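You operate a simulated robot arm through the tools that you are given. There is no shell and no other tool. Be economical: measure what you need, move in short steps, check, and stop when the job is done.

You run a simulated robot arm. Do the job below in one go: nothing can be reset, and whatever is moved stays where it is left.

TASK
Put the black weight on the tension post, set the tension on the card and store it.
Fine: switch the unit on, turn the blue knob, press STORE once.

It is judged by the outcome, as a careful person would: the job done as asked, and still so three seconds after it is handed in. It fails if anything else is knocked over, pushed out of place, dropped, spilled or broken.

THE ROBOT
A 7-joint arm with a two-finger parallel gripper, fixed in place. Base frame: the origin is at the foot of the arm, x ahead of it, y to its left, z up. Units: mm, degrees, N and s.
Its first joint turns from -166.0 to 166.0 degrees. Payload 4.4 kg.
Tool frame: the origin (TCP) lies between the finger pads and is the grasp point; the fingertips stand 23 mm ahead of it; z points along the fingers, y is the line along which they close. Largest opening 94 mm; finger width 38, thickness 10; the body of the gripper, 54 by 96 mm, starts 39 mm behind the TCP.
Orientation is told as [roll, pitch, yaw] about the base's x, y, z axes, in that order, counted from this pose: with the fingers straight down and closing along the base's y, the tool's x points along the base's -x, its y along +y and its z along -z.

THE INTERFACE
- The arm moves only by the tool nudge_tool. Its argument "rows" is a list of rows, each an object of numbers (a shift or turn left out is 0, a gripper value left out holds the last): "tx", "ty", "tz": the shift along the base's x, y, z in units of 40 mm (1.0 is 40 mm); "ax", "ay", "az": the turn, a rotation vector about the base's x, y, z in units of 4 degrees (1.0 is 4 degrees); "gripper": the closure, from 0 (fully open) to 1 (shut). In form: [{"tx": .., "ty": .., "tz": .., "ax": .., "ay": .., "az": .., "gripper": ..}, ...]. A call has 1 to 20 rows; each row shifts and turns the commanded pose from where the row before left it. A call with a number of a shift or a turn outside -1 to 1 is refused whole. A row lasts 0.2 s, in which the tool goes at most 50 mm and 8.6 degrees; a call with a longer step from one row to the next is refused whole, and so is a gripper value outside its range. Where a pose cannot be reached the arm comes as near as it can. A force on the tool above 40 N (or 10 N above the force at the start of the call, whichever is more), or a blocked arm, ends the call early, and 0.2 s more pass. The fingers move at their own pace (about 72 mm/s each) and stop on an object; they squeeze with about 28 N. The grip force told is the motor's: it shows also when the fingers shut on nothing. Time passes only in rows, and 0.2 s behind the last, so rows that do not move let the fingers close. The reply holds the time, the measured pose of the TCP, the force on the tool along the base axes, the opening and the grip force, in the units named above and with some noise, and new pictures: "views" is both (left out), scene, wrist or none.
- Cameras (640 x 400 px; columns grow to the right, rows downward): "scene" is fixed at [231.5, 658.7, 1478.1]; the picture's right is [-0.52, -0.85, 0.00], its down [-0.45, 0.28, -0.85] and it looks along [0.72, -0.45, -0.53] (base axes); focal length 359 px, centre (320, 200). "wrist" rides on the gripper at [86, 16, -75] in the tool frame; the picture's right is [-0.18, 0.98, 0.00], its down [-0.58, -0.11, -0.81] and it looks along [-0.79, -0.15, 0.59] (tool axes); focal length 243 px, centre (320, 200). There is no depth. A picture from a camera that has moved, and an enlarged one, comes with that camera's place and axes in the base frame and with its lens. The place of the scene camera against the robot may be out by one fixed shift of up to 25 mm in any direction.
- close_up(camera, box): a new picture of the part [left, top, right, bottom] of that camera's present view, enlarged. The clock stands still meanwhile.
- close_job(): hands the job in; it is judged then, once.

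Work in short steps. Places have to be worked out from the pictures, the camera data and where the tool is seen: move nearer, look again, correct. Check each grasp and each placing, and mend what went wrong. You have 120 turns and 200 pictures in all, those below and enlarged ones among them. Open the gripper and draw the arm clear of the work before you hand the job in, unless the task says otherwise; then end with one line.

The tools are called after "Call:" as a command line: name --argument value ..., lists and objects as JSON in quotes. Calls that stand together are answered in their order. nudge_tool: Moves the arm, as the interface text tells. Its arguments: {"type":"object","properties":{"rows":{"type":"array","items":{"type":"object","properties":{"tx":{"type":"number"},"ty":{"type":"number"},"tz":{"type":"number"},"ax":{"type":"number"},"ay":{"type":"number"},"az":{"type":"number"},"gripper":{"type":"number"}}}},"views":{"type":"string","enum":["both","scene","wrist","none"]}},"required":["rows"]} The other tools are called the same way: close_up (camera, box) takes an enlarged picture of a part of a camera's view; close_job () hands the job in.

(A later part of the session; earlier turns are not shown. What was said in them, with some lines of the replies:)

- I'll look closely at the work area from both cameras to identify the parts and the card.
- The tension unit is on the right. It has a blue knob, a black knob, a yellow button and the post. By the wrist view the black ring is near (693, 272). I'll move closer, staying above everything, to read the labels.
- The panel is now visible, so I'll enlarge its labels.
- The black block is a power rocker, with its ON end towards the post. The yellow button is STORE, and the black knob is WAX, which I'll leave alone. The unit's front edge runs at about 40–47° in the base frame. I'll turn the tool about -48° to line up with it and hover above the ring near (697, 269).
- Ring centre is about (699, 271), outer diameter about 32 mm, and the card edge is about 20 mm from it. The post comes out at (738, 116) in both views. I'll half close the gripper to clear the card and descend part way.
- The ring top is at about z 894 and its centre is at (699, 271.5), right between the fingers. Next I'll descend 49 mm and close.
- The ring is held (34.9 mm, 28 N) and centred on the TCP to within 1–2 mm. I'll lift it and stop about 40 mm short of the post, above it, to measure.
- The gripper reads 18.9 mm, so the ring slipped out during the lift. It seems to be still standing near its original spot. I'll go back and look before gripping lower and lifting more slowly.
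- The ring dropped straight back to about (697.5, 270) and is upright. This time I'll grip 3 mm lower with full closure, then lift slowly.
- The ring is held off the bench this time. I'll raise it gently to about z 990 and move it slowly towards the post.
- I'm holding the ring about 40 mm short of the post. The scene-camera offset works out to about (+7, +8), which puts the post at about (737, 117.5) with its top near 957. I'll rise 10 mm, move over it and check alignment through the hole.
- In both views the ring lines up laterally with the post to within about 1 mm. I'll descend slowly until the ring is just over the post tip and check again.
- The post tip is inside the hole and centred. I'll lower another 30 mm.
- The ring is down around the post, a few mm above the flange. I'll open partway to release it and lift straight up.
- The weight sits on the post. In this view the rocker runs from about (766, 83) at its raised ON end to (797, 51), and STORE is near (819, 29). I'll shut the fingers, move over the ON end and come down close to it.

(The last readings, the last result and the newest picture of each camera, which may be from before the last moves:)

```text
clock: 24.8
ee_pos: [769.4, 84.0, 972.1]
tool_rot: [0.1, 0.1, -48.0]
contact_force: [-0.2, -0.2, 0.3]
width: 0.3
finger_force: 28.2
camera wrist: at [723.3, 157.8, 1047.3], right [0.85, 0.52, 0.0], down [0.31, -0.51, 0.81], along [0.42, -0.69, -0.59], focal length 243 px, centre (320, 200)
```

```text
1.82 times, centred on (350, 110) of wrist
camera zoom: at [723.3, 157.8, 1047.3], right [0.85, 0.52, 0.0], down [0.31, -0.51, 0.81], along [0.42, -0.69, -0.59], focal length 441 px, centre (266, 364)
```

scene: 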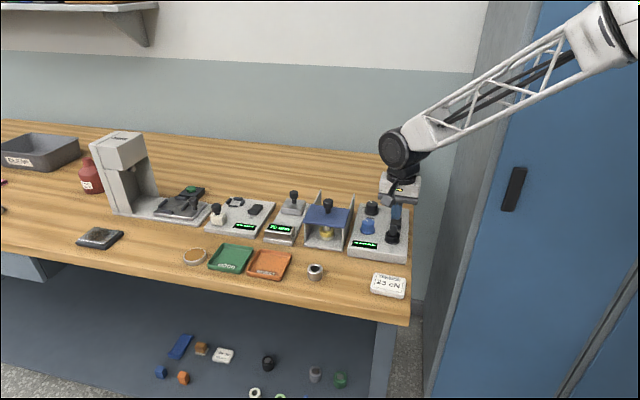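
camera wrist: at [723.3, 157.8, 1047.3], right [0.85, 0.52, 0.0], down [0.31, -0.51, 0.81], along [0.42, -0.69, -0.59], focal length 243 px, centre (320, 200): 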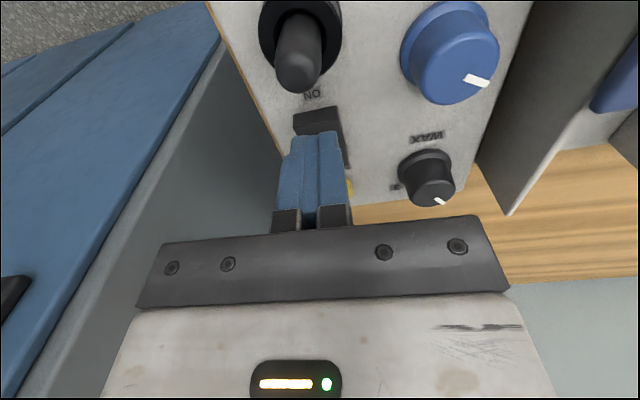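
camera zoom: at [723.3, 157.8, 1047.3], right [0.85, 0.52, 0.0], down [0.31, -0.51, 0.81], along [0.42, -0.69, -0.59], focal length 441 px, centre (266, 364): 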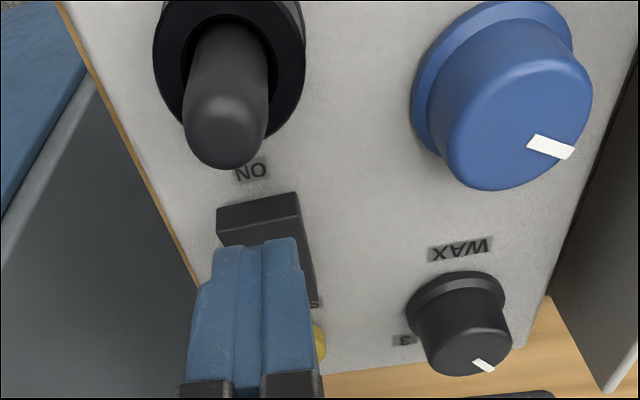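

The closed fingertips are over the ON half, about 5 mm in from its front edge. I'll press down in small steps.

Call:
nudge_tool --rows '[{"tz": -0.2}, {"tz": -0.2}, {"tz": -0.1}, {"tz": -0.1}, {}]' --views "none"

Call:
close_up --camera "scene" --box '[340, 190, 420, 260]'

```text
clock: 26.0
ee_pos: [768.4, 84.8, 949.3]
tool_rot: [0.0, 0.0, -48.1]
contact_force: [0.2, 0.9, 0.5]
width: 0.0
finger_force: 27.9
```

```text
5.71 times, centred on (380, 225) of scene
camera zoom: at [231.5, 658.7, 1478.1], right [-0.52, -0.85, 0.0], down [-0.45, 0.28, -0.85], along [0.72, -0.45, -0.53], focal length 2054 px, centre (-23, 57)
```

zoom: 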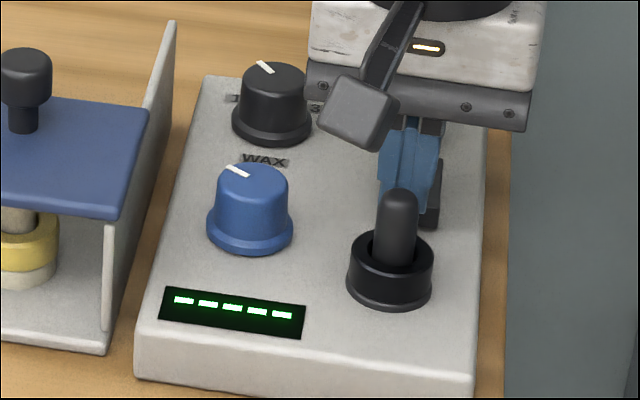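

No contact yet with the tips at z 926. I'll check with the wrist camera before pushing further.

Call:
close_up --camera "wrist" --box '[220, 40, 440, 220]'

```text
2.22 times, centred on (330, 130) of wrist
camera zoom: at [722.7, 158.2, 1024.5], right [0.85, 0.52, 0.0], down [0.31, -0.51, 0.81], along [0.42, -0.69, -0.59], focal length 539 px, centre (298, 356)
```

zoom: 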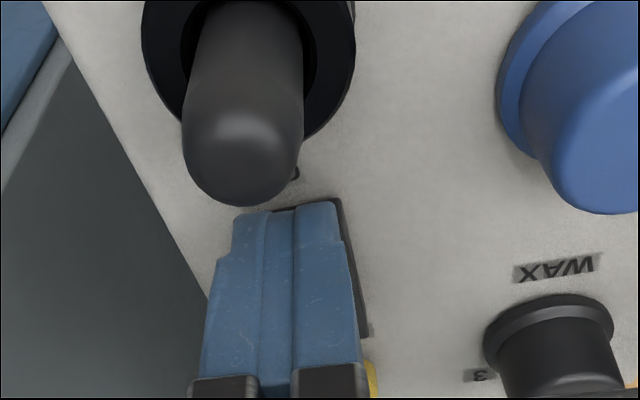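

The fingers look a bit deep along the rocker, since they're 38 mm wide. I'll shift 6 mm towards the ON end and keep pressing in small steps.

Call:
nudge_tool --rows '[{"tx": -0.1, "ty": 0.11}, {"tz": -0.08}, {"tz": -0.08}, {"tz": -0.08}, {}]' --views "none"

Call:
close_up --camera "scene" --box '[340, 190, 420, 260]'

```text
clock: 26.9
ee_pos: [766.3, 88.0, 945.8]
tool_rot: [0.2, -0.3, -48.1]
contact_force: [-1.1, -0.6, 3.8]
width: 0.0
finger_force: 28.3
stopped in row 4: the force on the tool passed its limit (the readings are from after the stop); the commanded pose is now the measured one
```

```text
5.71 times, centred on (380, 225) of scene
camera zoom: at [231.5, 658.7, 1478.1], right [-0.52, -0.85, 0.0], down [-0.45, 0.28, -0.85], along [0.72, -0.45, -0.53], focal length 2054 px, centre (-23, 57)
```

zoom: 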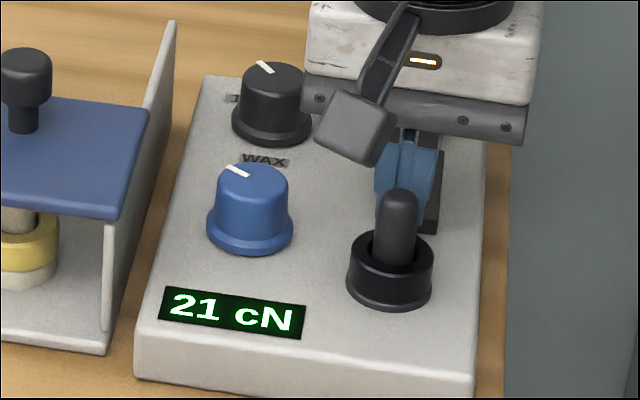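

The unit is on and reads 21 cN, and the card asks for 23. The blue knob is at about (800, 146) with its top near z 940, and a housing wall (about z 990) is close on its left. I'll lift clear and turn about +90° so the gripper's narrow side faces that wall.

Call:
nudge_tool --rows '[{"tz": 0.3}, {"tz": 0.8}, {"tz": 0.9}, {"tz": 0.9}, {"az": 1, "tx": 0.05, "ty": 0.085}, {"az": 1, "tx": 0.05, "ty": 0.085}, {"az": 1, "tx": 0.05, "ty": 0.085}, {"az": 1, "tx": 0.05, "ty": 0.085}, {"az": 1, "tx": 0.05, "ty": 0.085}, {"az": 1, "tx": 0.05, "ty": 0.085}, {"az": 1, "tx": 0.05, "ty": 0.085}, {"az": 1, "tx": 0.05, "ty": 0.085}, {"az": 1, "tx": 0.05, "ty": 0.085}, {"az": 1, "tx": 0.05, "ty": 0.085}, {"az": 1, "tx": 0.05, "ty": 0.085}, {"az": 1, "tx": 0.05, "ty": 0.085}, {"az": 1, "tx": 0.05, "ty": 0.085}, {"az": 1, "tx": 0.05, "ty": 0.085}, {"az": 1, "tx": 0.05, "ty": 0.085}, {"az": 1, "tx": 0.05, "ty": 0.085}]' --views "none"

Call:
nudge_tool --rows '[{"az": 1, "gripper": 0.36}, {"az": 1}, {"az": 1}, {"az": 1}, {"az": 1}, {"az": 1}, {"az": 0.5}, {}]' --views "both"

Call:
close_up --camera "wrist" --box '[220, 0, 480, 220]'

```text
clock: 31.1
ee_pos: [797.9, 142.5, 1061.0]
tool_rot: [0.2, 0.0, 16.0]
contact_force: [-0.4, -0.1, -0.3]
width: 0.0
finger_force: 28.4
```

```text
clock: 32.9
ee_pos: [797.0, 143.0, 1060.8]
tool_rot: [0.2, -0.1, 42.0]
contact_force: [0.1, 0.7, 0.2]
width: 60.4
finger_force: 0.1
camera wrist: at [722.5, 95.8, 1136.5], right [-0.52, 0.85, 0.0], down [0.51, 0.3, 0.81], along [0.69, 0.42, -0.59], focal length 243 px, centre (320, 200)
```

scene: 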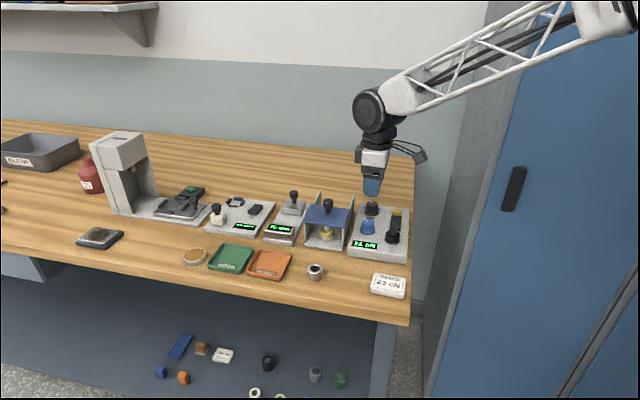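
wrist: 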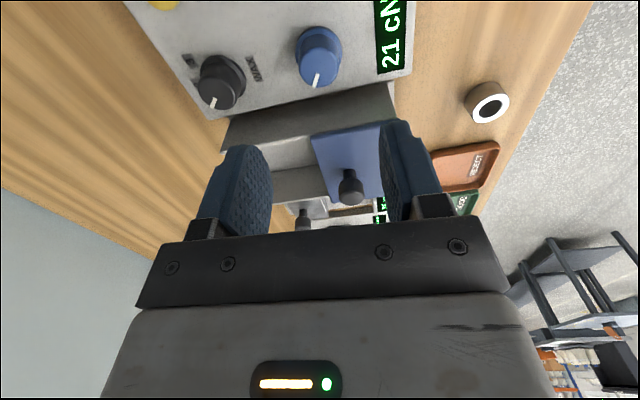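

```text
1.82 times, centred on (350, 110) of wrist
camera zoom: at [722.5, 95.8, 1136.5], right [-0.52, 0.85, 0.0], down [0.51, 0.3, 0.81], along [0.69, 0.42, -0.59], focal length 441 px, centre (266, 364)
```

zoom: 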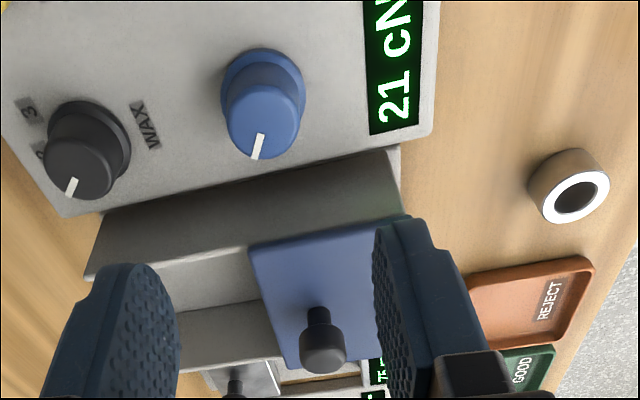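

The gripper's narrow side now faces the wall. The knob is at about (799.5, 144.5). I'll lower to just above it and check the centring.

Call:
nudge_tool --rows '[{"tx": 0.06, "ty": 0.04, "tz": -0.5}, {"tz": -0.6}, {"tz": -0.5}, {"tz": -0.4}, {}]'

Call:
close_up --camera "wrist" --box '[220, 0, 480, 220]'

Call:
close_up --camera "scene" --box '[330, 170, 420, 260]'

```text
clock: 34.1
ee_pos: [800.0, 145.5, 979.7]
tool_rot: [0.2, -0.1, 42.0]
contact_force: [0.0, 0.0, 0.3]
width: 60.2
finger_force: 0.1
camera wrist: at [725.6, 97.9, 1055.6], right [-0.52, 0.85, 0.0], down [0.51, 0.3, 0.81], along [0.69, 0.42, -0.59], focal length 243 px, centre (320, 200)
```

scene: 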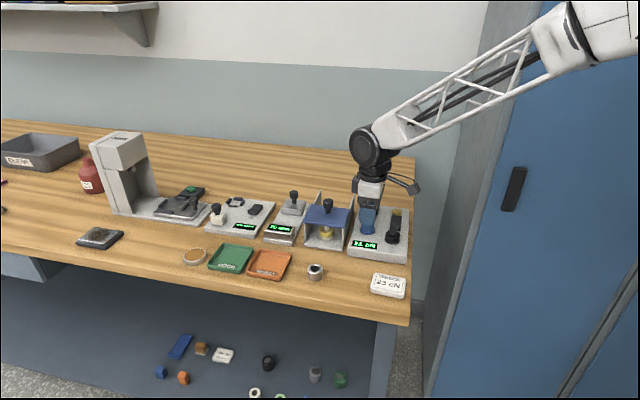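
wrist: 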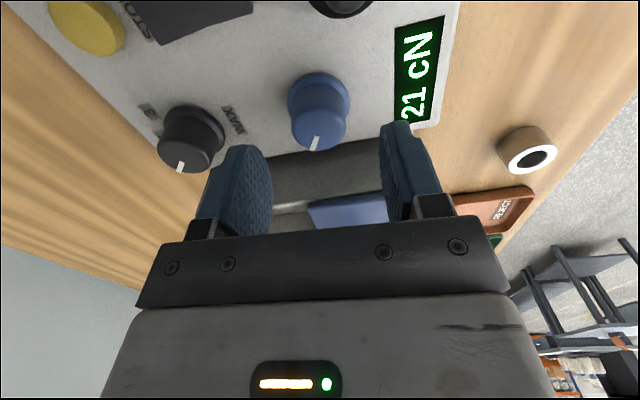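

```text
1.82 times, centred on (350, 110) of wrist
camera zoom: at [725.6, 97.9, 1055.6], right [-0.52, 0.85, 0.0], down [0.51, 0.3, 0.81], along [0.69, 0.42, -0.59], focal length 441 px, centre (266, 364)
```

zoom: 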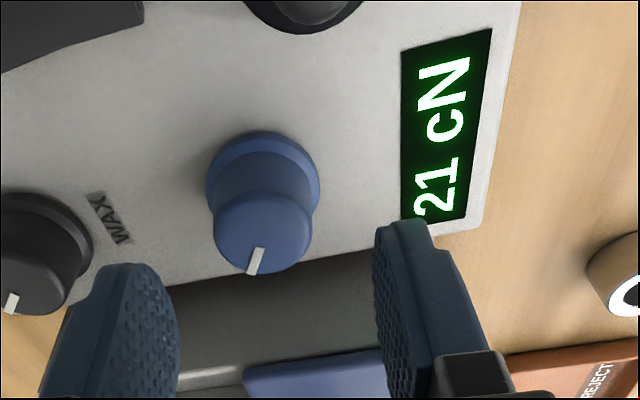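

```text
4.44 times, centred on (375, 215) of scene
camera zoom: at [231.5, 658.7, 1478.1], right [-0.52, -0.85, 0.0], down [-0.45, 0.28, -0.85], along [0.72, -0.45, -0.53], focal length 1597 px, centre (76, 133)
```

zoom: 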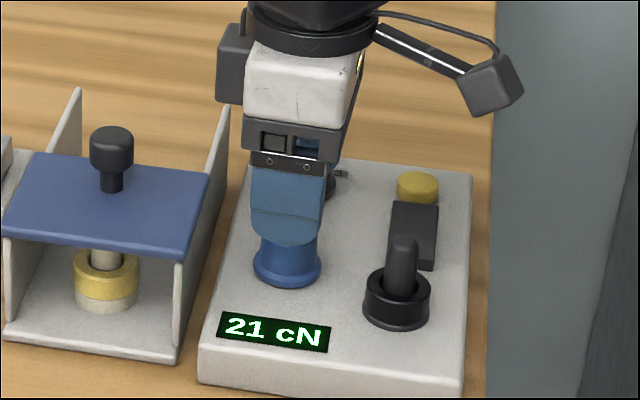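

The knob centre refines to (800.5, 143.3). I'll shift 2 mm, descend 31 mm so the pads reach the upper knob body, and close.

Call:
nudge_tool --rows '[{"tx": 0.01, "ty": -0.05, "tz": -0.25}, {"tz": -0.25}, {"tz": -0.27}, {}, {"gripper": 0.6}, {"gripper": 1}, {"gripper": 1}]'

Call:
close_up --camera "wrist" --box '[220, 0, 480, 220]'

Call:
close_up --camera "scene" --box '[330, 170, 420, 260]'

```text
clock: 35.7
ee_pos: [799.5, 141.7, 949.5]
tool_rot: [0.2, -0.1, 42.0]
contact_force: [-2.2, 2.1, -2.1]
width: 33.6
finger_force: 45.1
camera wrist: at [724.3, 95.3, 1025.3], right [-0.52, 0.85, 0.0], down [0.51, 0.3, 0.81], along [0.69, 0.42, -0.59], focal length 243 px, centre (320, 200)
```

scene: 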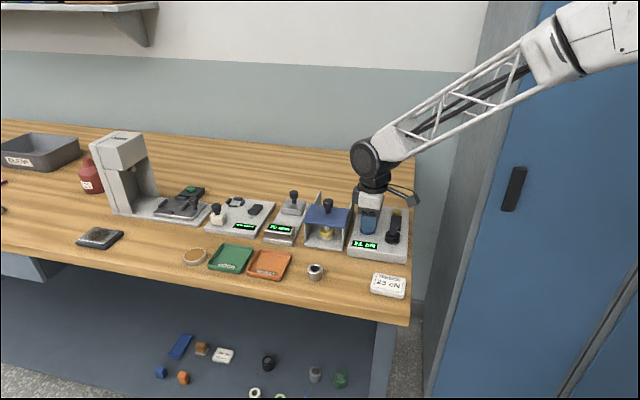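
wrist: 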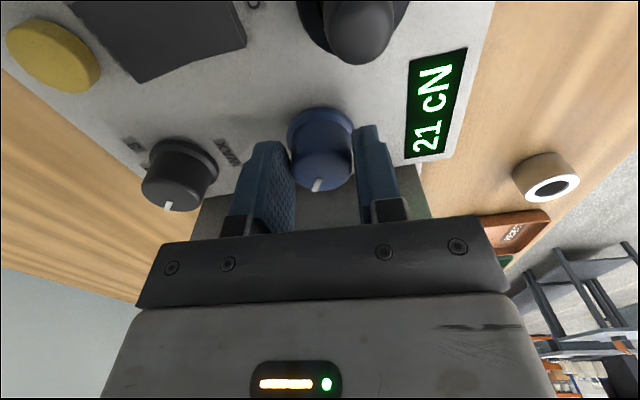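

```text
1.82 times, centred on (350, 110) of wrist
camera zoom: at [724.3, 95.3, 1025.3], right [-0.52, 0.85, 0.0], down [0.51, 0.3, 0.81], along [0.69, 0.42, -0.59], focal length 441 px, centre (266, 364)
```

zoom: 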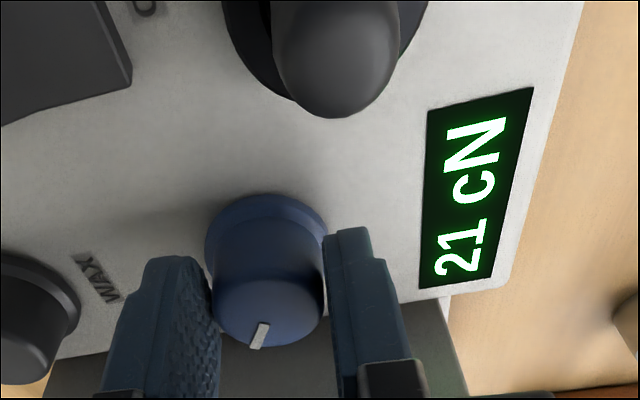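

```text
4.44 times, centred on (375, 215) of scene
camera zoom: at [231.5, 658.7, 1478.1], right [-0.52, -0.85, 0.0], down [-0.45, 0.28, -0.85], along [0.72, -0.45, -0.53], focal length 1597 px, centre (76, 133)
```

zoom: 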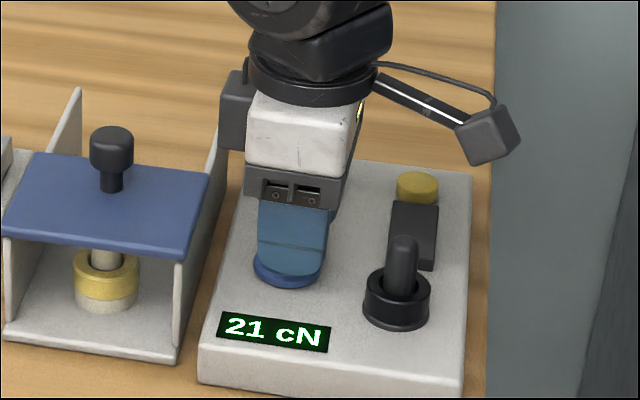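

The knob is gripped at 33.6 mm. I'll turn it 8° clockwise to see how the display responds.

Call:
nudge_tool --rows '[{"az": -0.5}, {"az": -0.5}, {"az": -0.5}, {"az": -0.5}, {}]' --views "none"

Call:
close_up --camera "scene" --box '[330, 170, 420, 260]'

```text
clock: 36.9
ee_pos: [799.5, 142.0, 950.2]
tool_rot: [0.1, -0.1, 34.0]
contact_force: [-11.8, -2.1, 0.0]
width: 33.3
finger_force: 45.0
```

```text
4.44 times, centred on (375, 215) of scene
camera zoom: at [231.5, 658.7, 1478.1], right [-0.52, -0.85, 0.0], down [-0.45, 0.28, -0.85], along [0.72, -0.45, -0.53], focal length 1597 px, centre (76, 133)
```

zoom: 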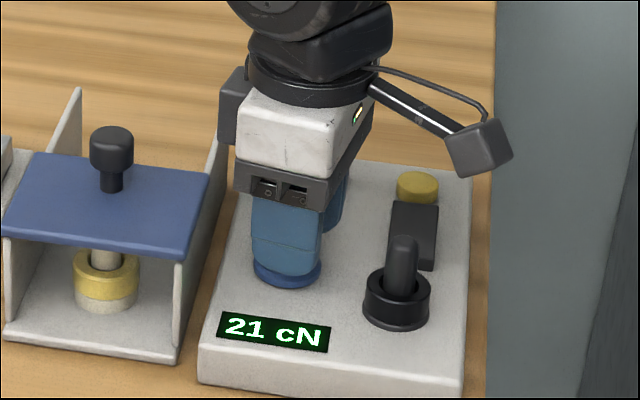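

It still reads 21, with some side force. I'll check whether the knob followed the fingers.

Call:
close_up --camera "wrist" --box '[220, 0, 480, 220]'

```text
1.82 times, centred on (350, 110) of wrist
camera zoom: at [718.3, 106.7, 1025.3], right [-0.4, 0.92, 0.0], down [0.54, 0.23, 0.81], along [0.74, 0.32, -0.59], focal length 441 px, centre (266, 364)
```

zoom: 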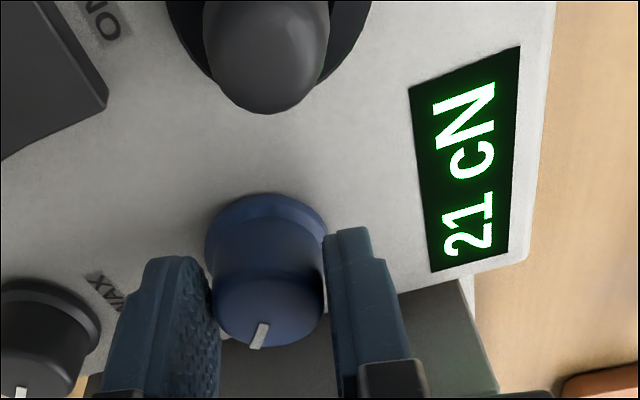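

The pointer moved with the gripper, so the knob did turn 8° and the resolution is coarse. I'll turn it another 8°.

Call:
nudge_tool --rows '[{"az": -0.5}, {"az": -0.5}, {"az": -0.5}, {"az": -0.5}, {}]' --views "none"

Call:
close_up --camera "wrist" --box '[220, 0, 480, 220]'

```text
clock: 38.2
ee_pos: [798.3, 143.2, 950.2]
tool_rot: [0.1, 0.0, 26.0]
contact_force: [-0.9, 11.5, 1.9]
width: 33.7
finger_force: 45.2
stopped in row 5: the force on the tool passed its limit (the readings are from after the stop); the commanded pose is now the measured one
```

```text
1.82 times, centred on (350, 110) of wrist
camera zoom: at [713.9, 118.7, 1025.4], right [-0.26, 0.96, 0.0], down [0.57, 0.15, 0.81], along [0.78, 0.22, -0.59], focal length 441 px, centre (266, 364)
```

zoom: 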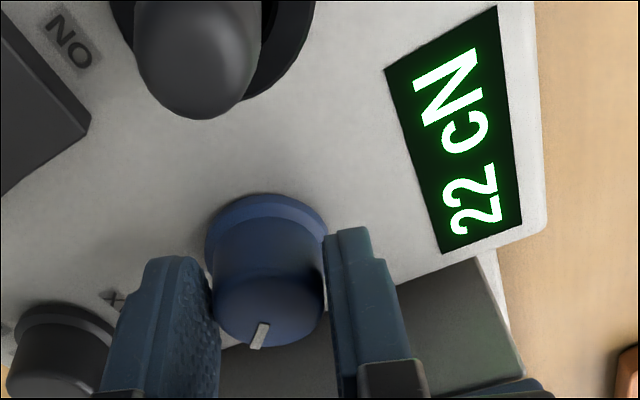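

It reads 22 now, with some side load from a small centring error. I'll release, turn back to about 42° around the knob without touching it, re-centre on (800.5, 143) and regrip.

Call:
nudge_tool --rows '[{"gripper": 0.36}, {"gripper": 0.36}, {"tz": 0.3}, {"tz": 0.3}, {"az": 1}, {"az": 1}, {"az": 1}, {"az": 1}, {}]' --views "none"

Call:
close_up --camera "wrist" --box '[220, 0, 480, 220]'

Call:
close_up --camera "scene" --box '[330, 170, 420, 260]'

```text
clock: 40.2
ee_pos: [799.2, 142.5, 973.9]
tool_rot: [0.2, -0.1, 42.0]
contact_force: [0.6, 0.7, 1.8]
width: 60.1
finger_force: 0.2
```

```text
1.82 times, centred on (350, 110) of wrist
camera zoom: at [723.7, 96.0, 1049.2], right [-0.52, 0.85, 0.0], down [0.51, 0.31, 0.81], along [0.69, 0.42, -0.59], focal length 441 px, centre (266, 364)
```

zoom: 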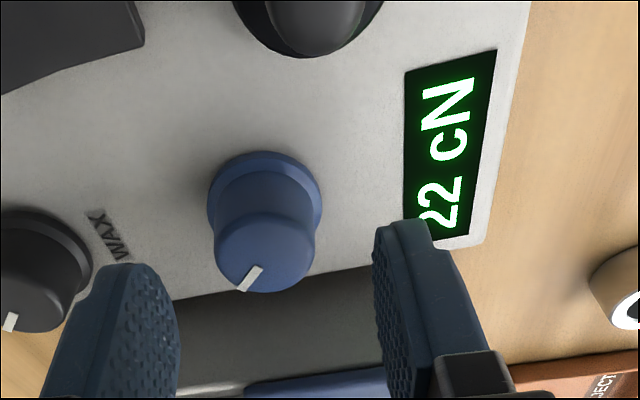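

```text
4.44 times, centred on (375, 215) of scene
camera zoom: at [231.5, 658.7, 1478.1], right [-0.52, -0.85, 0.0], down [-0.45, 0.28, -0.85], along [0.72, -0.45, -0.53], focal length 1597 px, centre (76, 133)
```

zoom: 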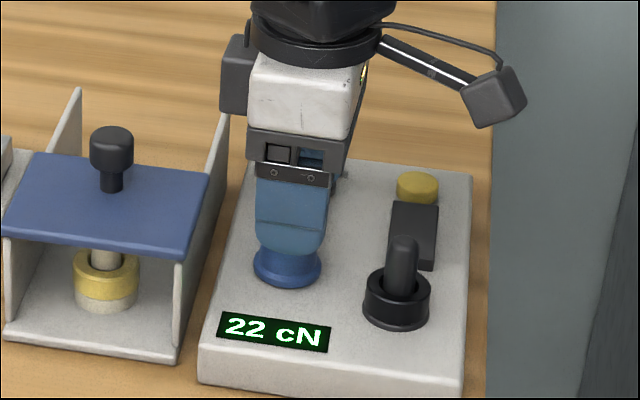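

The knob held its position at 22, and the TCP is centred on it. I'll regrip and turn another 8°.

Call:
nudge_tool --rows '[{"tx": 0.02, "tz": -0.3}, {"tz": -0.31}, {}, {"gripper": 0.6}, {"gripper": 1}, {"gripper": 1}, {"az": -0.5}, {"az": -0.5}, {"az": -0.5}, {"az": -0.5}, {}]' --views "none"

Call:
close_up --camera "wrist" --box '[220, 0, 480, 220]'

```text
clock: 42.6
ee_pos: [799.9, 143.2, 948.0]
tool_rot: [0.4, 0.0, 34.1]
contact_force: [3.2, 4.9, -28.1]
width: 33.3
finger_force: 44.7
```

```text
1.82 times, centred on (350, 110) of wrist
camera zoom: at [718.9, 107.0, 1023.8], right [-0.4, 0.92, 0.0], down [0.55, 0.23, 0.81], along [0.74, 0.32, -0.59], focal length 441 px, centre (266, 364)
```

zoom: 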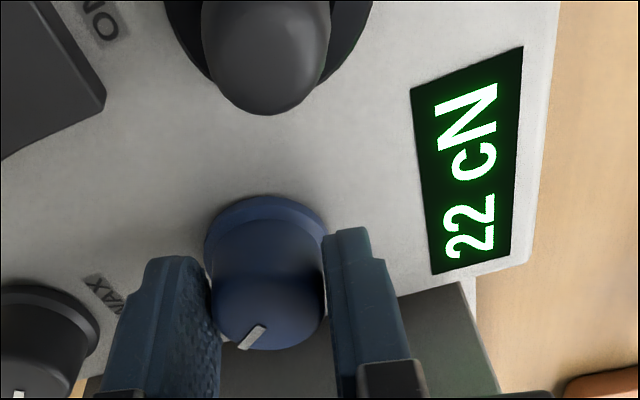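

It's still 22 after 8° more. I'll continue in 4° steps.

Call:
nudge_tool --rows '[{"az": -0.5}, {"az": -0.5}, {}]' --views "none"

Call:
close_up --camera "wrist" --box '[220, 0, 480, 220]'

```text
clock: 43.4
ee_pos: [799.5, 142.5, 947.6]
tool_rot: [0.2, 0.0, 29.8]
contact_force: [-3.3, 4.2, -37.5]
width: 33.2
finger_force: 45.3
```

```text
1.82 times, centred on (350, 110) of wrist
camera zoom: at [716.5, 112.9, 1023.9], right [-0.33, 0.94, 0.0], down [0.56, 0.19, 0.81], along [0.76, 0.27, -0.59], focal length 441 px, centre (266, 364)
```

zoom: 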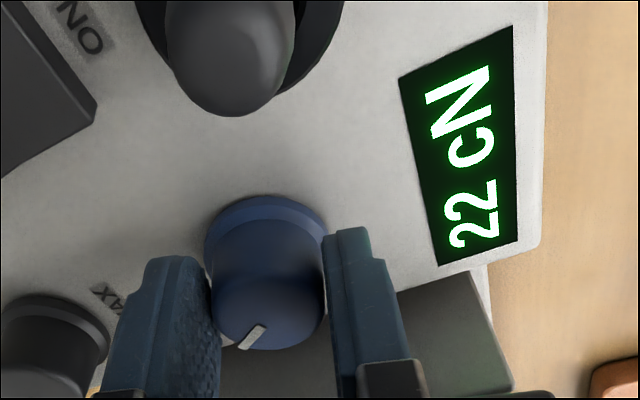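

It's still 22 and the knob is following. I'll ease the vertical load by lowering 1 mm and turn another 4°.

Call:
nudge_tool --rows '[{"tz": -0.03}, {"az": -0.5}, {"az": -0.5}, {}]' --views "none"

Call:
close_up --camera "wrist" --box '[220, 0, 480, 220]'

```text
clock: 44.4
ee_pos: [798.9, 143.6, 948.9]
tool_rot: [0.2, -0.1, 26.1]
contact_force: [-31.7, 9.8, -13.2]
width: 33.3
finger_force: 44.7
```

```text
1.82 times, centred on (350, 110) of wrist
camera zoom: at [714.4, 119.0, 1023.8], right [-0.26, 0.96, 0.0], down [0.57, 0.15, 0.81], along [0.78, 0.22, -0.59], focal length 441 px, centre (266, 364)
```

zoom: 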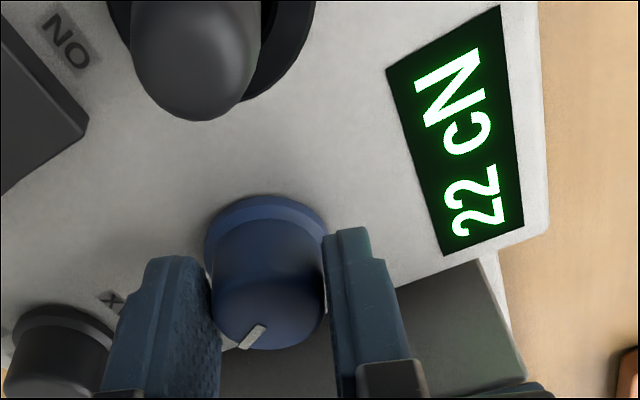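

It's still 22 after about 32° in total, so one step is 20° or so. I'll release, wind the gripper back further to +54° and regrip.

Call:
nudge_tool --rows '[{"gripper": 0.36}, {"gripper": 0.36}, {"tz": 0.3}, {"tz": 0.3}, {"az": 1}, {"az": 1}, {"az": 1}, {"az": 1}, {"az": 1}, {"az": 1}, {"az": 1}, {}]' --views "none"

Call:
close_up --camera "wrist" --box '[220, 0, 480, 220]'

```text
clock: 47.0
ee_pos: [800.5, 142.7, 971.2]
tool_rot: [0.2, 0.0, 54.0]
contact_force: [-0.8, -0.2, 0.3]
width: 60.4
finger_force: 0.1
```

```text
1.82 times, centred on (350, 110) of wrist
camera zoom: at [735.7, 81.6, 1048.1], right [-0.69, 0.73, 0.0], down [0.43, 0.4, 0.81], along [0.58, 0.56, -0.59], focal length 441 px, centre (266, 364)
```

zoom: 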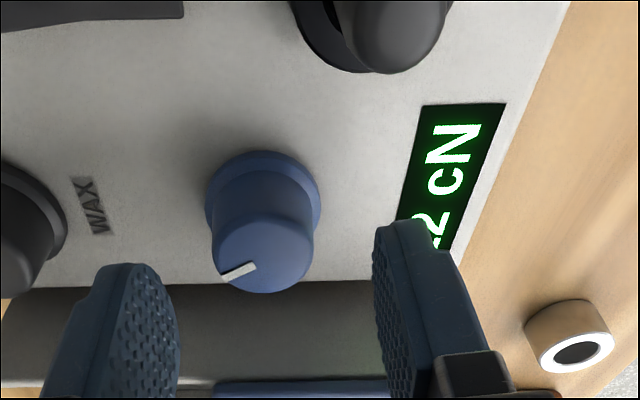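

I'm nearly centred. I'll regrip and turn 8°, watching the display.

Call:
nudge_tool --rows '[{"tx": 0.015, "ty": -0.015, "tz": -0.28}, {"tz": -0.26}, {}, {"gripper": 0.6}, {"gripper": 1}, {"gripper": 1}, {"az": -0.5}, {"az": -0.5}, {"az": -0.5}, {"az": -0.5}, {}]' --views "none"

Call:
close_up --camera "wrist" --box '[220, 0, 480, 220]'

```text
clock: 49.4
ee_pos: [799.4, 141.5, 950.4]
tool_rot: [0.3, 0.0, 45.9]
contact_force: [-9.7, -23.4, 5.7]
width: 33.6
finger_force: 44.9
```

```text
1.82 times, centred on (350, 110) of wrist
camera zoom: at [727.8, 89.9, 1025.8], right [-0.58, 0.82, 0.0], down [0.48, 0.34, 0.81], along [0.66, 0.47, -0.59], focal length 441 px, centre (266, 364)
```

zoom: 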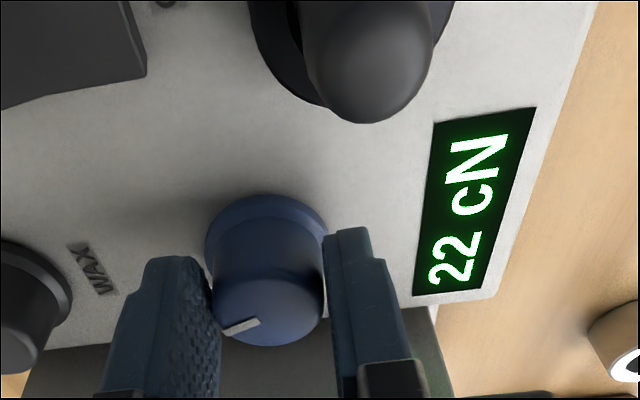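

Still 22 and the knob is following. I'll ease 1 mm towards -y and turn another 8°.

Call:
nudge_tool --rows '[{"ty": -0.02, "tx": -0.01, "az": -0.5}, {"az": -0.5}, {"az": -0.5}, {"az": -0.5}, {}]' --views "none"

Call:
close_up --camera "wrist" --box '[220, 0, 480, 220]'

```text
clock: 50.6
ee_pos: [799.0, 141.2, 949.8]
tool_rot: [0.3, -0.1, 38.0]
contact_force: [-29.5, 21.0, -3.3]
width: 33.5
finger_force: 45.2
```

```text
1.82 times, centred on (350, 110) of wrist
camera zoom: at [721.1, 100.7, 1025.9], right [-0.46, 0.89, 0.0], down [0.53, 0.27, 0.81], along [0.71, 0.37, -0.59], focal length 441 px, centre (266, 364)
```

zoom: 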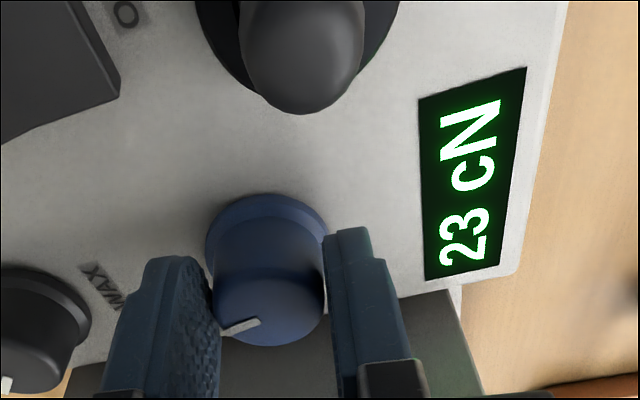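

It reads 23 cN, but it may be right at the transition. A step is at least 24° wide, so I'll go about 5° further for margin, easing the side load.

Call:
nudge_tool --rows '[{"tx": -0.02, "ty": 0.02}, {"az": -0.4}, {"az": -0.4}, {"az": -0.4}, {}]' --views "none"

Call:
nudge_tool --rows '[{"gripper": 0.36}, {"gripper": 0.36}, {"tz": 0.3}, {"tz": 0.6}, {"tz": 0.8}, {"tz": 0.8}, {}]' --views "both"

Call:
close_up --camera "scene" --box '[330, 170, 420, 260]'

Call:
close_up --camera "wrist" --box '[120, 0, 400, 220]'

```text
clock: 51.8
ee_pos: [799.0, 142.0, 950.6]
tool_rot: [0.2, -0.1, 33.2]
contact_force: [-2.2, 10.5, -23.1]
width: 33.9
finger_force: 44.5
```

```text
clock: 53.4
ee_pos: [797.6, 143.6, 1052.1]
tool_rot: [0.2, -0.1, 33.2]
contact_force: [-0.2, 0.1, -1.3]
width: 60.1
finger_force: 0.1
camera wrist: at [716.3, 108.8, 1127.0], right [-0.38, 0.92, 0.0], down [0.55, 0.22, 0.81], along [0.74, 0.31, -0.59], focal length 243 px, centre (320, 200)
```

scene: 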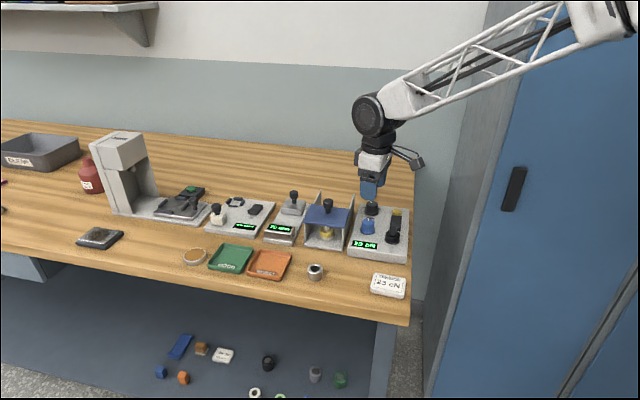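
wrist: 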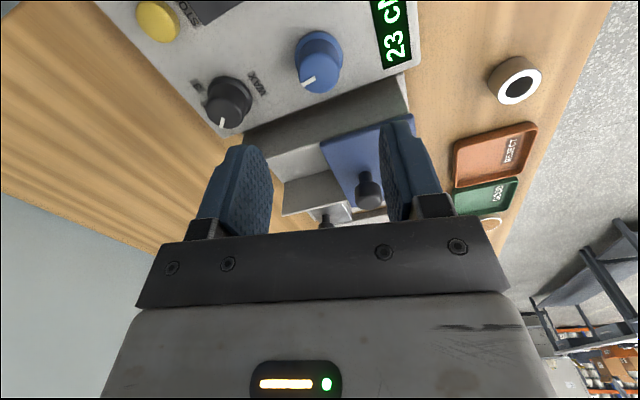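

```text
4.44 times, centred on (375, 215) of scene
camera zoom: at [231.5, 658.7, 1478.1], right [-0.52, -0.85, 0.0], down [-0.45, 0.28, -0.85], along [0.72, -0.45, -0.53], focal length 1597 px, centre (76, 133)
```

zoom: 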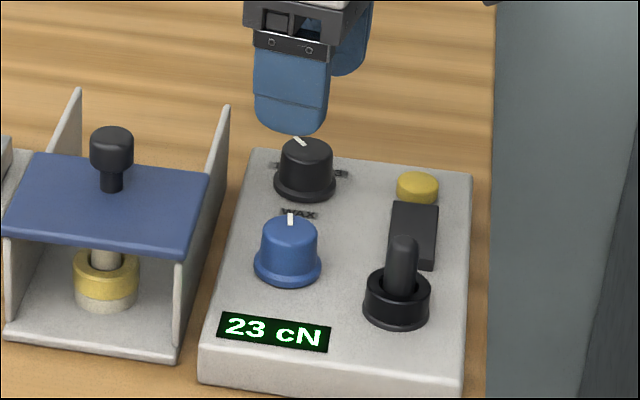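

```text
1.82 times, centred on (260, 110) of wrist
camera zoom: at [716.3, 108.8, 1127.0], right [-0.38, 0.92, 0.0], down [0.55, 0.22, 0.81], along [0.74, 0.31, -0.59], focal length 441 px, centre (429, 364)
```

zoom: 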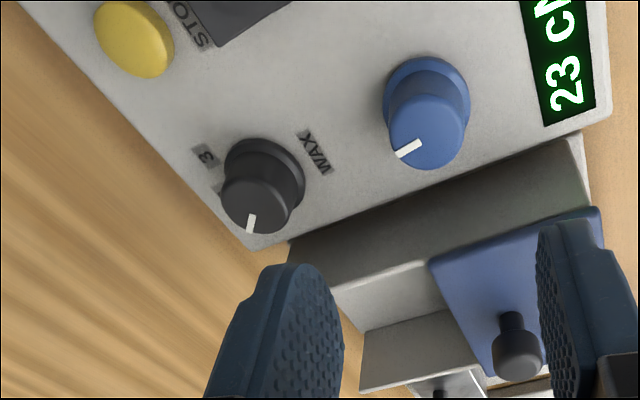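

23 cN held after release, and the WAX knob hasn't moved. STORE is at (817.5, 29) by three estimates. I'll shut the fingers, align to 42° so they're thin towards the rocker, and hover above it.

Call:
nudge_tool --rows '[{"gripper": 1, "az": 0.75, "tx": 0.1, "ty": -0.57}, {"az": 0.75, "tx": 0.1, "ty": -0.57}, {"az": 0.7, "tx": 0.1, "ty": -0.57}, {"tx": 0.1, "ty": -0.57}, {"tx": 0.1, "ty": -0.58}, {"tz": -0.7}, {"tz": -0.7}, {"tz": -0.4}, {}]'

Call:
close_up --camera "scene" --box '[360, 185, 420, 245]'

Call:
close_up --camera "wrist" --box '[220, 0, 480, 220]'

```text
clock: 55.4
ee_pos: [818.6, 26.2, 979.1]
tool_rot: [0.2, -0.1, 42.0]
contact_force: [0.3, -0.2, 0.1]
width: 0.0
finger_force: 28.3
camera wrist: at [743.1, -20.2, 1055.0], right [-0.52, 0.85, 0.0], down [0.51, 0.3, 0.81], along [0.69, 0.42, -0.59], focal length 243 px, centre (320, 200)
```

scene: 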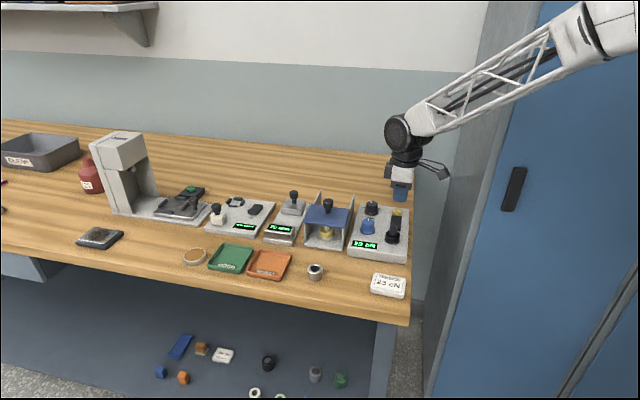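
wrist: 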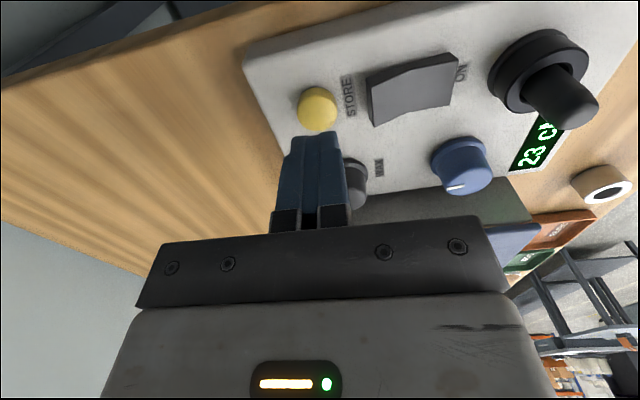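

```text
6.67 times, centred on (390, 215) of scene
camera zoom: at [231.5, 658.7, 1478.1], right [-0.52, -0.85, 0.0], down [-0.45, 0.28, -0.85], along [0.72, -0.45, -0.53], focal length 2396 px, centre (-147, 100)
```

zoom: 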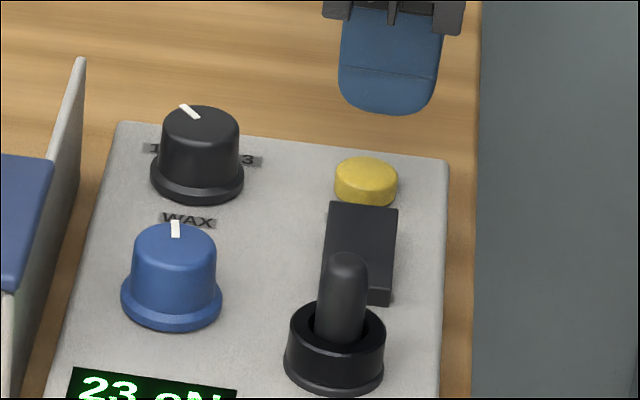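

```text
1.82 times, centred on (350, 110) of wrist
camera zoom: at [743.1, -20.2, 1055.0], right [-0.52, 0.85, 0.0], down [0.51, 0.3, 0.81], along [0.69, 0.42, -0.59], focal length 441 px, centre (266, 364)
```

zoom: 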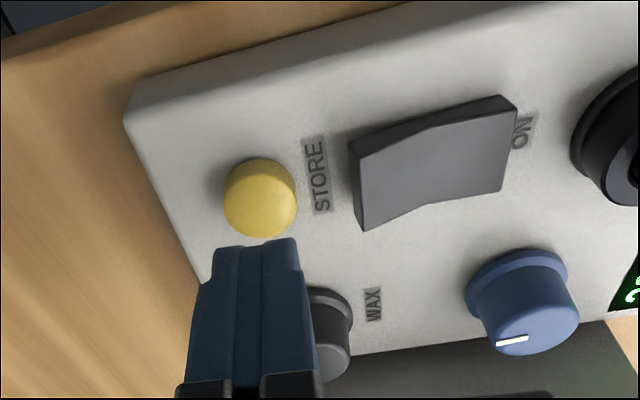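

The fingertips are right over STORE. I'll come down and press once in small steps.

Call:
nudge_tool --rows '[{"tz": -0.3}, {"tz": -0.3}, {"tz": -0.15}, {"tz": -0.06}, {"tz": -0.06}, {"tz": -0.06}, {}]' --views "none"

Call:
close_up --camera "scene" --box '[340, 180, 420, 260]'

```text
clock: 57.0
ee_pos: [818.8, 27.7, 942.0]
tool_rot: [0.2, -0.1, 42.0]
contact_force: [0.1, 3.2, 3.0]
width: 0.2
finger_force: 27.7
```

```text
5.00 times, centred on (380, 220) of scene
camera zoom: at [231.5, 658.7, 1478.1], right [-0.52, -0.85, 0.0], down [-0.45, 0.28, -0.85], along [0.72, -0.45, -0.53], focal length 1797 px, centre (20, 100)
```

zoom: 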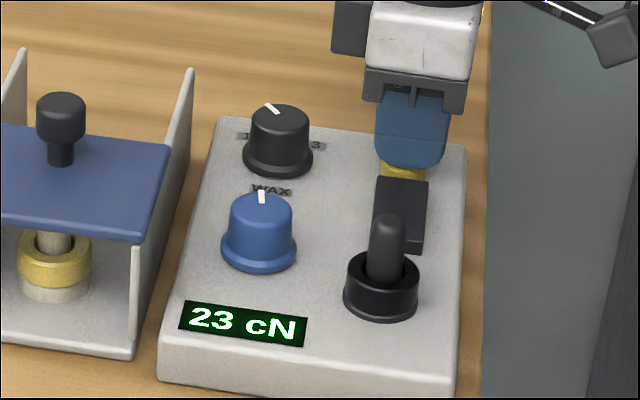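

Force is 3 N, so the tips are just touching the button. I'll press on in 1.2 mm steps.

Call:
nudge_tool --rows '[{"tz": -0.03}, {"tz": -0.03}, {}]' --views "none"

Call:
close_up --camera "scene" --box '[340, 180, 420, 260]'

```text
clock: 57.8
ee_pos: [819.0, 26.8, 939.3]
tool_rot: [0.2, -0.1, 42.0]
contact_force: [-5.7, -1.0, 16.3]
width: 0.3
finger_force: 27.6
```

```text
5.00 times, centred on (380, 220) of scene
camera zoom: at [231.5, 658.7, 1478.1], right [-0.52, -0.85, 0.0], down [-0.45, 0.28, -0.85], along [0.72, -0.45, -0.53], focal length 1797 px, centre (20, 100)
```

zoom: 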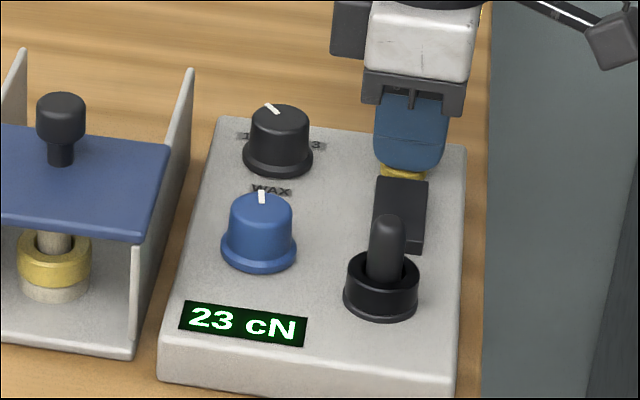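

At 16 N the display hasn't changed. I'll push one or two steps further within the same press.

Call:
nudge_tool --rows '[{"tz": -0.03}, {"tz": -0.02}]' --views "none"

Call:
close_up --camera "scene" --box '[340, 180, 420, 260]'

```text
clock: 58.4
ee_pos: [818.7, 27.9, 939.5]
tool_rot: [0.1, -0.2, 41.9]
contact_force: [-3.2, -4.6, 27.7]
width: 0.0
finger_force: 28.1
```

```text
5.00 times, centred on (380, 220) of scene
camera zoom: at [231.5, 658.7, 1478.1], right [-0.52, -0.85, 0.0], down [-0.45, 0.28, -0.85], along [0.72, -0.45, -0.53], focal length 1797 px, centre (20, 100)
```

zoom: 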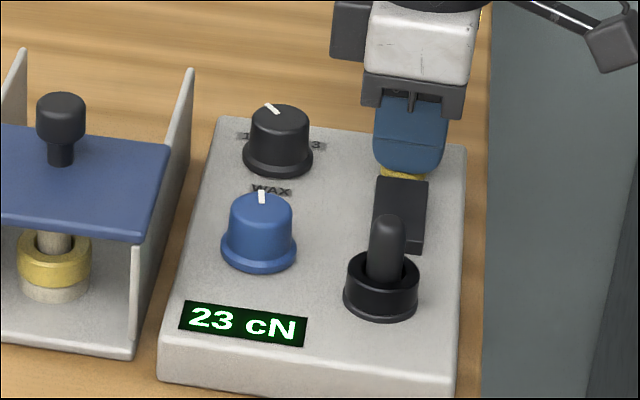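

The tool has stopped descending and force has risen to 28 N, so the button is bottomed. I'll lift off and see whether the display acknowledges it.

Call:
nudge_tool --rows '[{"tz": 0.2}]' --views "none"

Call:
close_up --camera "scene" --box '[340, 180, 420, 260]'

```text
clock: 58.8
ee_pos: [817.7, 26.6, 944.8]
tool_rot: [0.4, 0.0, 42.0]
contact_force: [-1.8, 0.5, 1.9]
width: 0.0
finger_force: 27.9
```

```text
5.00 times, centred on (380, 220) of scene
camera zoom: at [231.5, 658.7, 1478.1], right [-0.52, -0.85, 0.0], down [-0.45, 0.28, -0.85], along [0.72, -0.45, -0.53], focal length 1797 px, centre (20, 100)
```

zoom: 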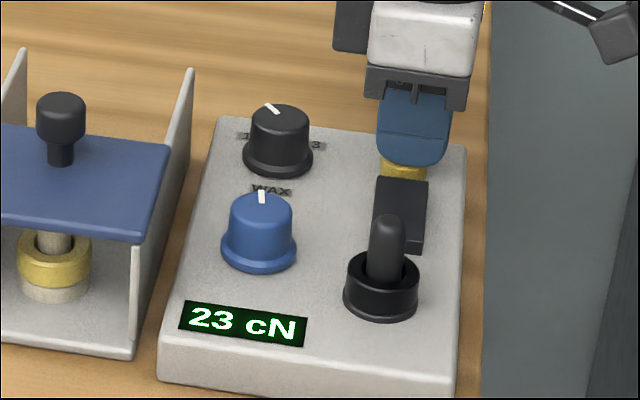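

There's no obvious acknowledgement. I'll look closely at the display and button for any indicator.

Call:
close_up --camera "scene" --box '[348, 232, 388, 256]'

Call:
close_up --camera "wrist" --box '[220, 0, 640, 240]'

```text
16.00 times, centred on (368, 244) of scene
camera zoom: at [231.5, 658.7, 1478.1], right [-0.52, -0.85, 0.0], down [-0.45, 0.28, -0.85], along [0.72, -0.45, -0.53], focal length 5750 px, centre (-448, -504)
```

zoom: 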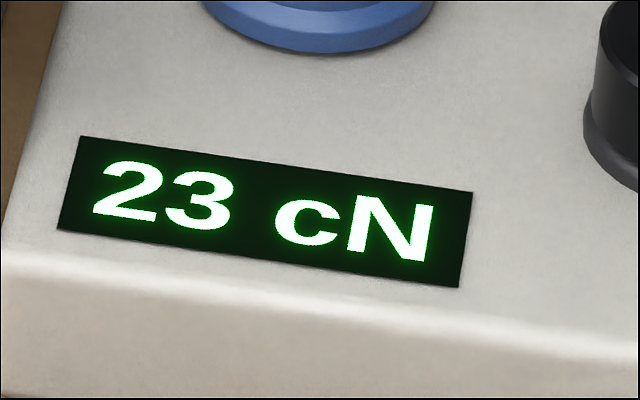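

```text
1.52 times, centred on (430, 120) of wrist
camera zoom: at [743.1, -19.6, 1019.6], right [-0.52, 0.85, 0.01], down [0.51, 0.3, 0.81], along [0.69, 0.42, -0.59], focal length 370 px, centre (152, 322)
```

zoom: 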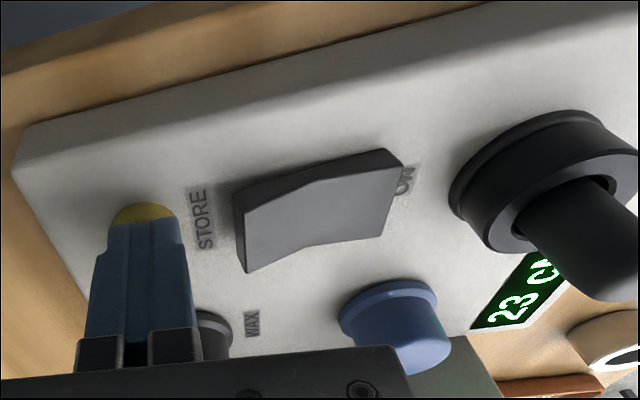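

The display still shows 23 cN and nothing else. I'll lift clear to compare the button's free height with its pressed height.

Call:
nudge_tool --rows '[{"tz": 0.3}, {"tz": 0.5}, {"tz": 0.7}, {"tx": 0.4, "ty": -0.4}, {"tx": 0.2, "ty": -0.2}, {}]'

Call:
close_up --camera "scene" --box '[376, 195, 416, 223]'

Call:
close_up --camera "wrist" --box '[220, 0, 480, 220]'

```text
clock: 60.2
ee_pos: [842.9, 3.3, 1005.5]
tool_rot: [0.2, -0.1, 42.0]
contact_force: [0.1, -0.1, 0.7]
width: 0.0
finger_force: 28.2
camera wrist: at [768.0, -43.6, 1080.8], right [-0.52, 0.85, 0.0], down [0.51, 0.3, 0.81], along [0.69, 0.42, -0.59], focal length 243 px, centre (320, 200)
```

scene: 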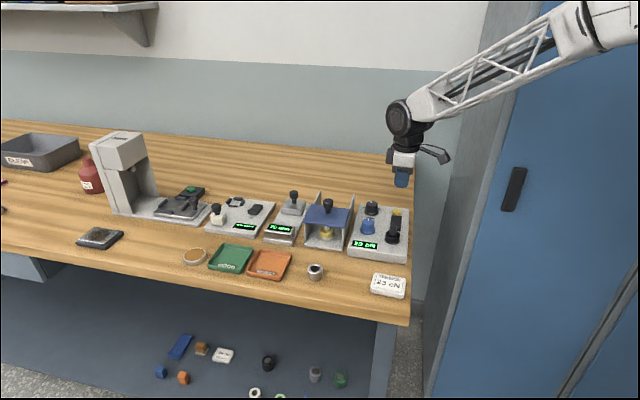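
wrist: 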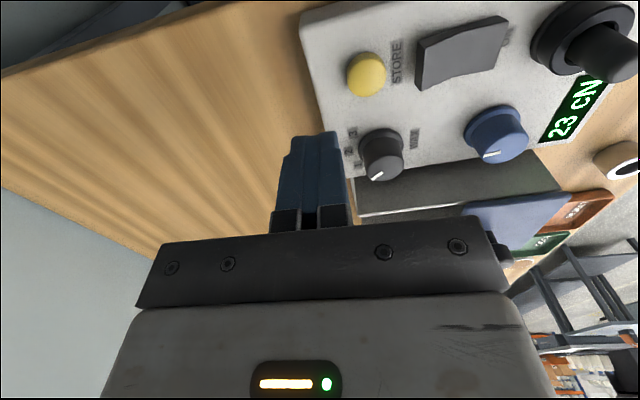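

```text
14.29 times, centred on (396, 209) of scene
camera zoom: at [231.5, 658.7, 1478.1], right [-0.52, -0.85, 0.0], down [-0.45, 0.28, -0.85], along [0.72, -0.45, -0.53], focal length 5134 px, centre (-766, 71)
```

zoom: 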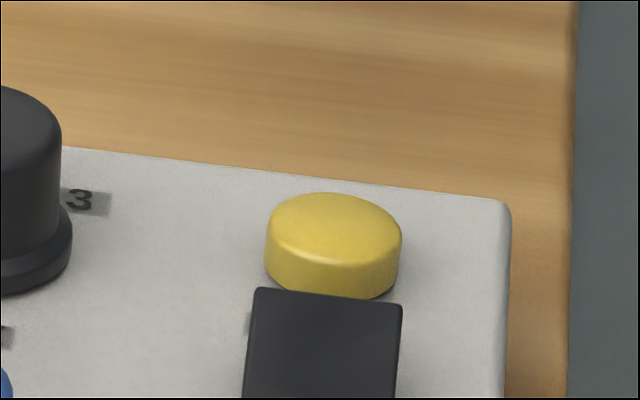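

```text
1.82 times, centred on (350, 110) of wrist
camera zoom: at [768.0, -43.6, 1080.8], right [-0.52, 0.85, 0.0], down [0.51, 0.3, 0.81], along [0.69, 0.42, -0.59], focal length 441 px, centre (266, 364)
```

zoom: 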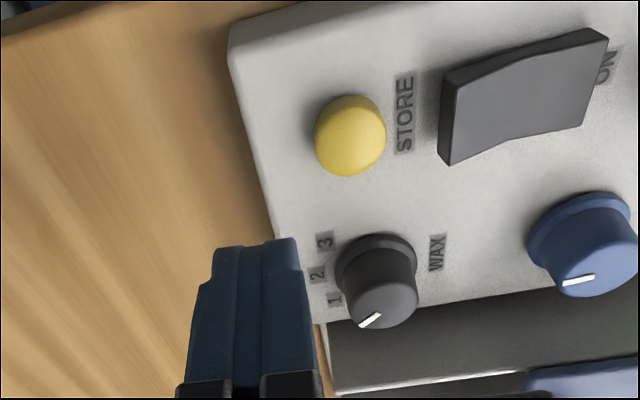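

The button's free height is about 8 mm, and it was pressed to about 3 mm with the tool stopped at 28 N. That's a full stroke, pressed once. WAX and the rocker are as they should be, so I'll draw the arm clear, open the gripper and make a last check.

Call:
nudge_tool --rows '[{"tz": 0.8}, {"tz": 0.9}, {"tz": 0.9, "gripper": 0.3}, {"tz": 0.9, "gripper": 0}, {"tx": -0.5, "tz": 0.5}, {"tx": -0.8}, {"tx": -0.8}, {}]' --views "scene"

Call:
close_up --camera "scene" --box '[290, 180, 430, 310]'

```text
clock: 62.0
ee_pos: [756.8, 3.6, 1165.8]
tool_rot: [0.1, -0.1, 41.9]
contact_force: [0.8, -0.3, -0.1]
width: 94.0
finger_force: 0.1
```

scene: 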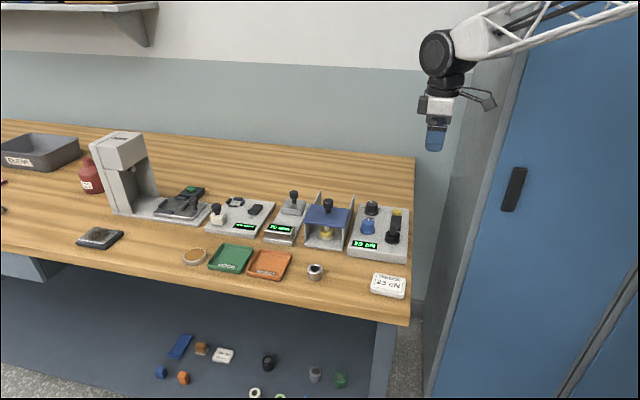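

```text
3.08 times, centred on (360, 245) of scene
camera zoom: at [231.5, 658.7, 1478.1], right [-0.52, -0.85, 0.0], down [-0.45, 0.28, -0.85], along [0.72, -0.45, -0.53], focal length 1106 px, centre (197, 62)
```

zoom: 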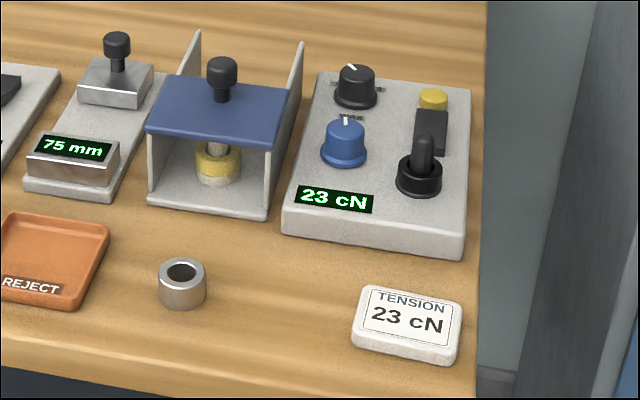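

The weight is on the post, the unit is on and reads 23 cN, nothing else has moved, and the arm is clear with the gripper open. I'm handing the job in.

Call:
close_job

```text
The job is handed in.
```

The black weight is on the tension post and the unit is on and set to 23 cN as on the card; I pressed STORE once, fully down, but the display gave no confirmation that it stored.
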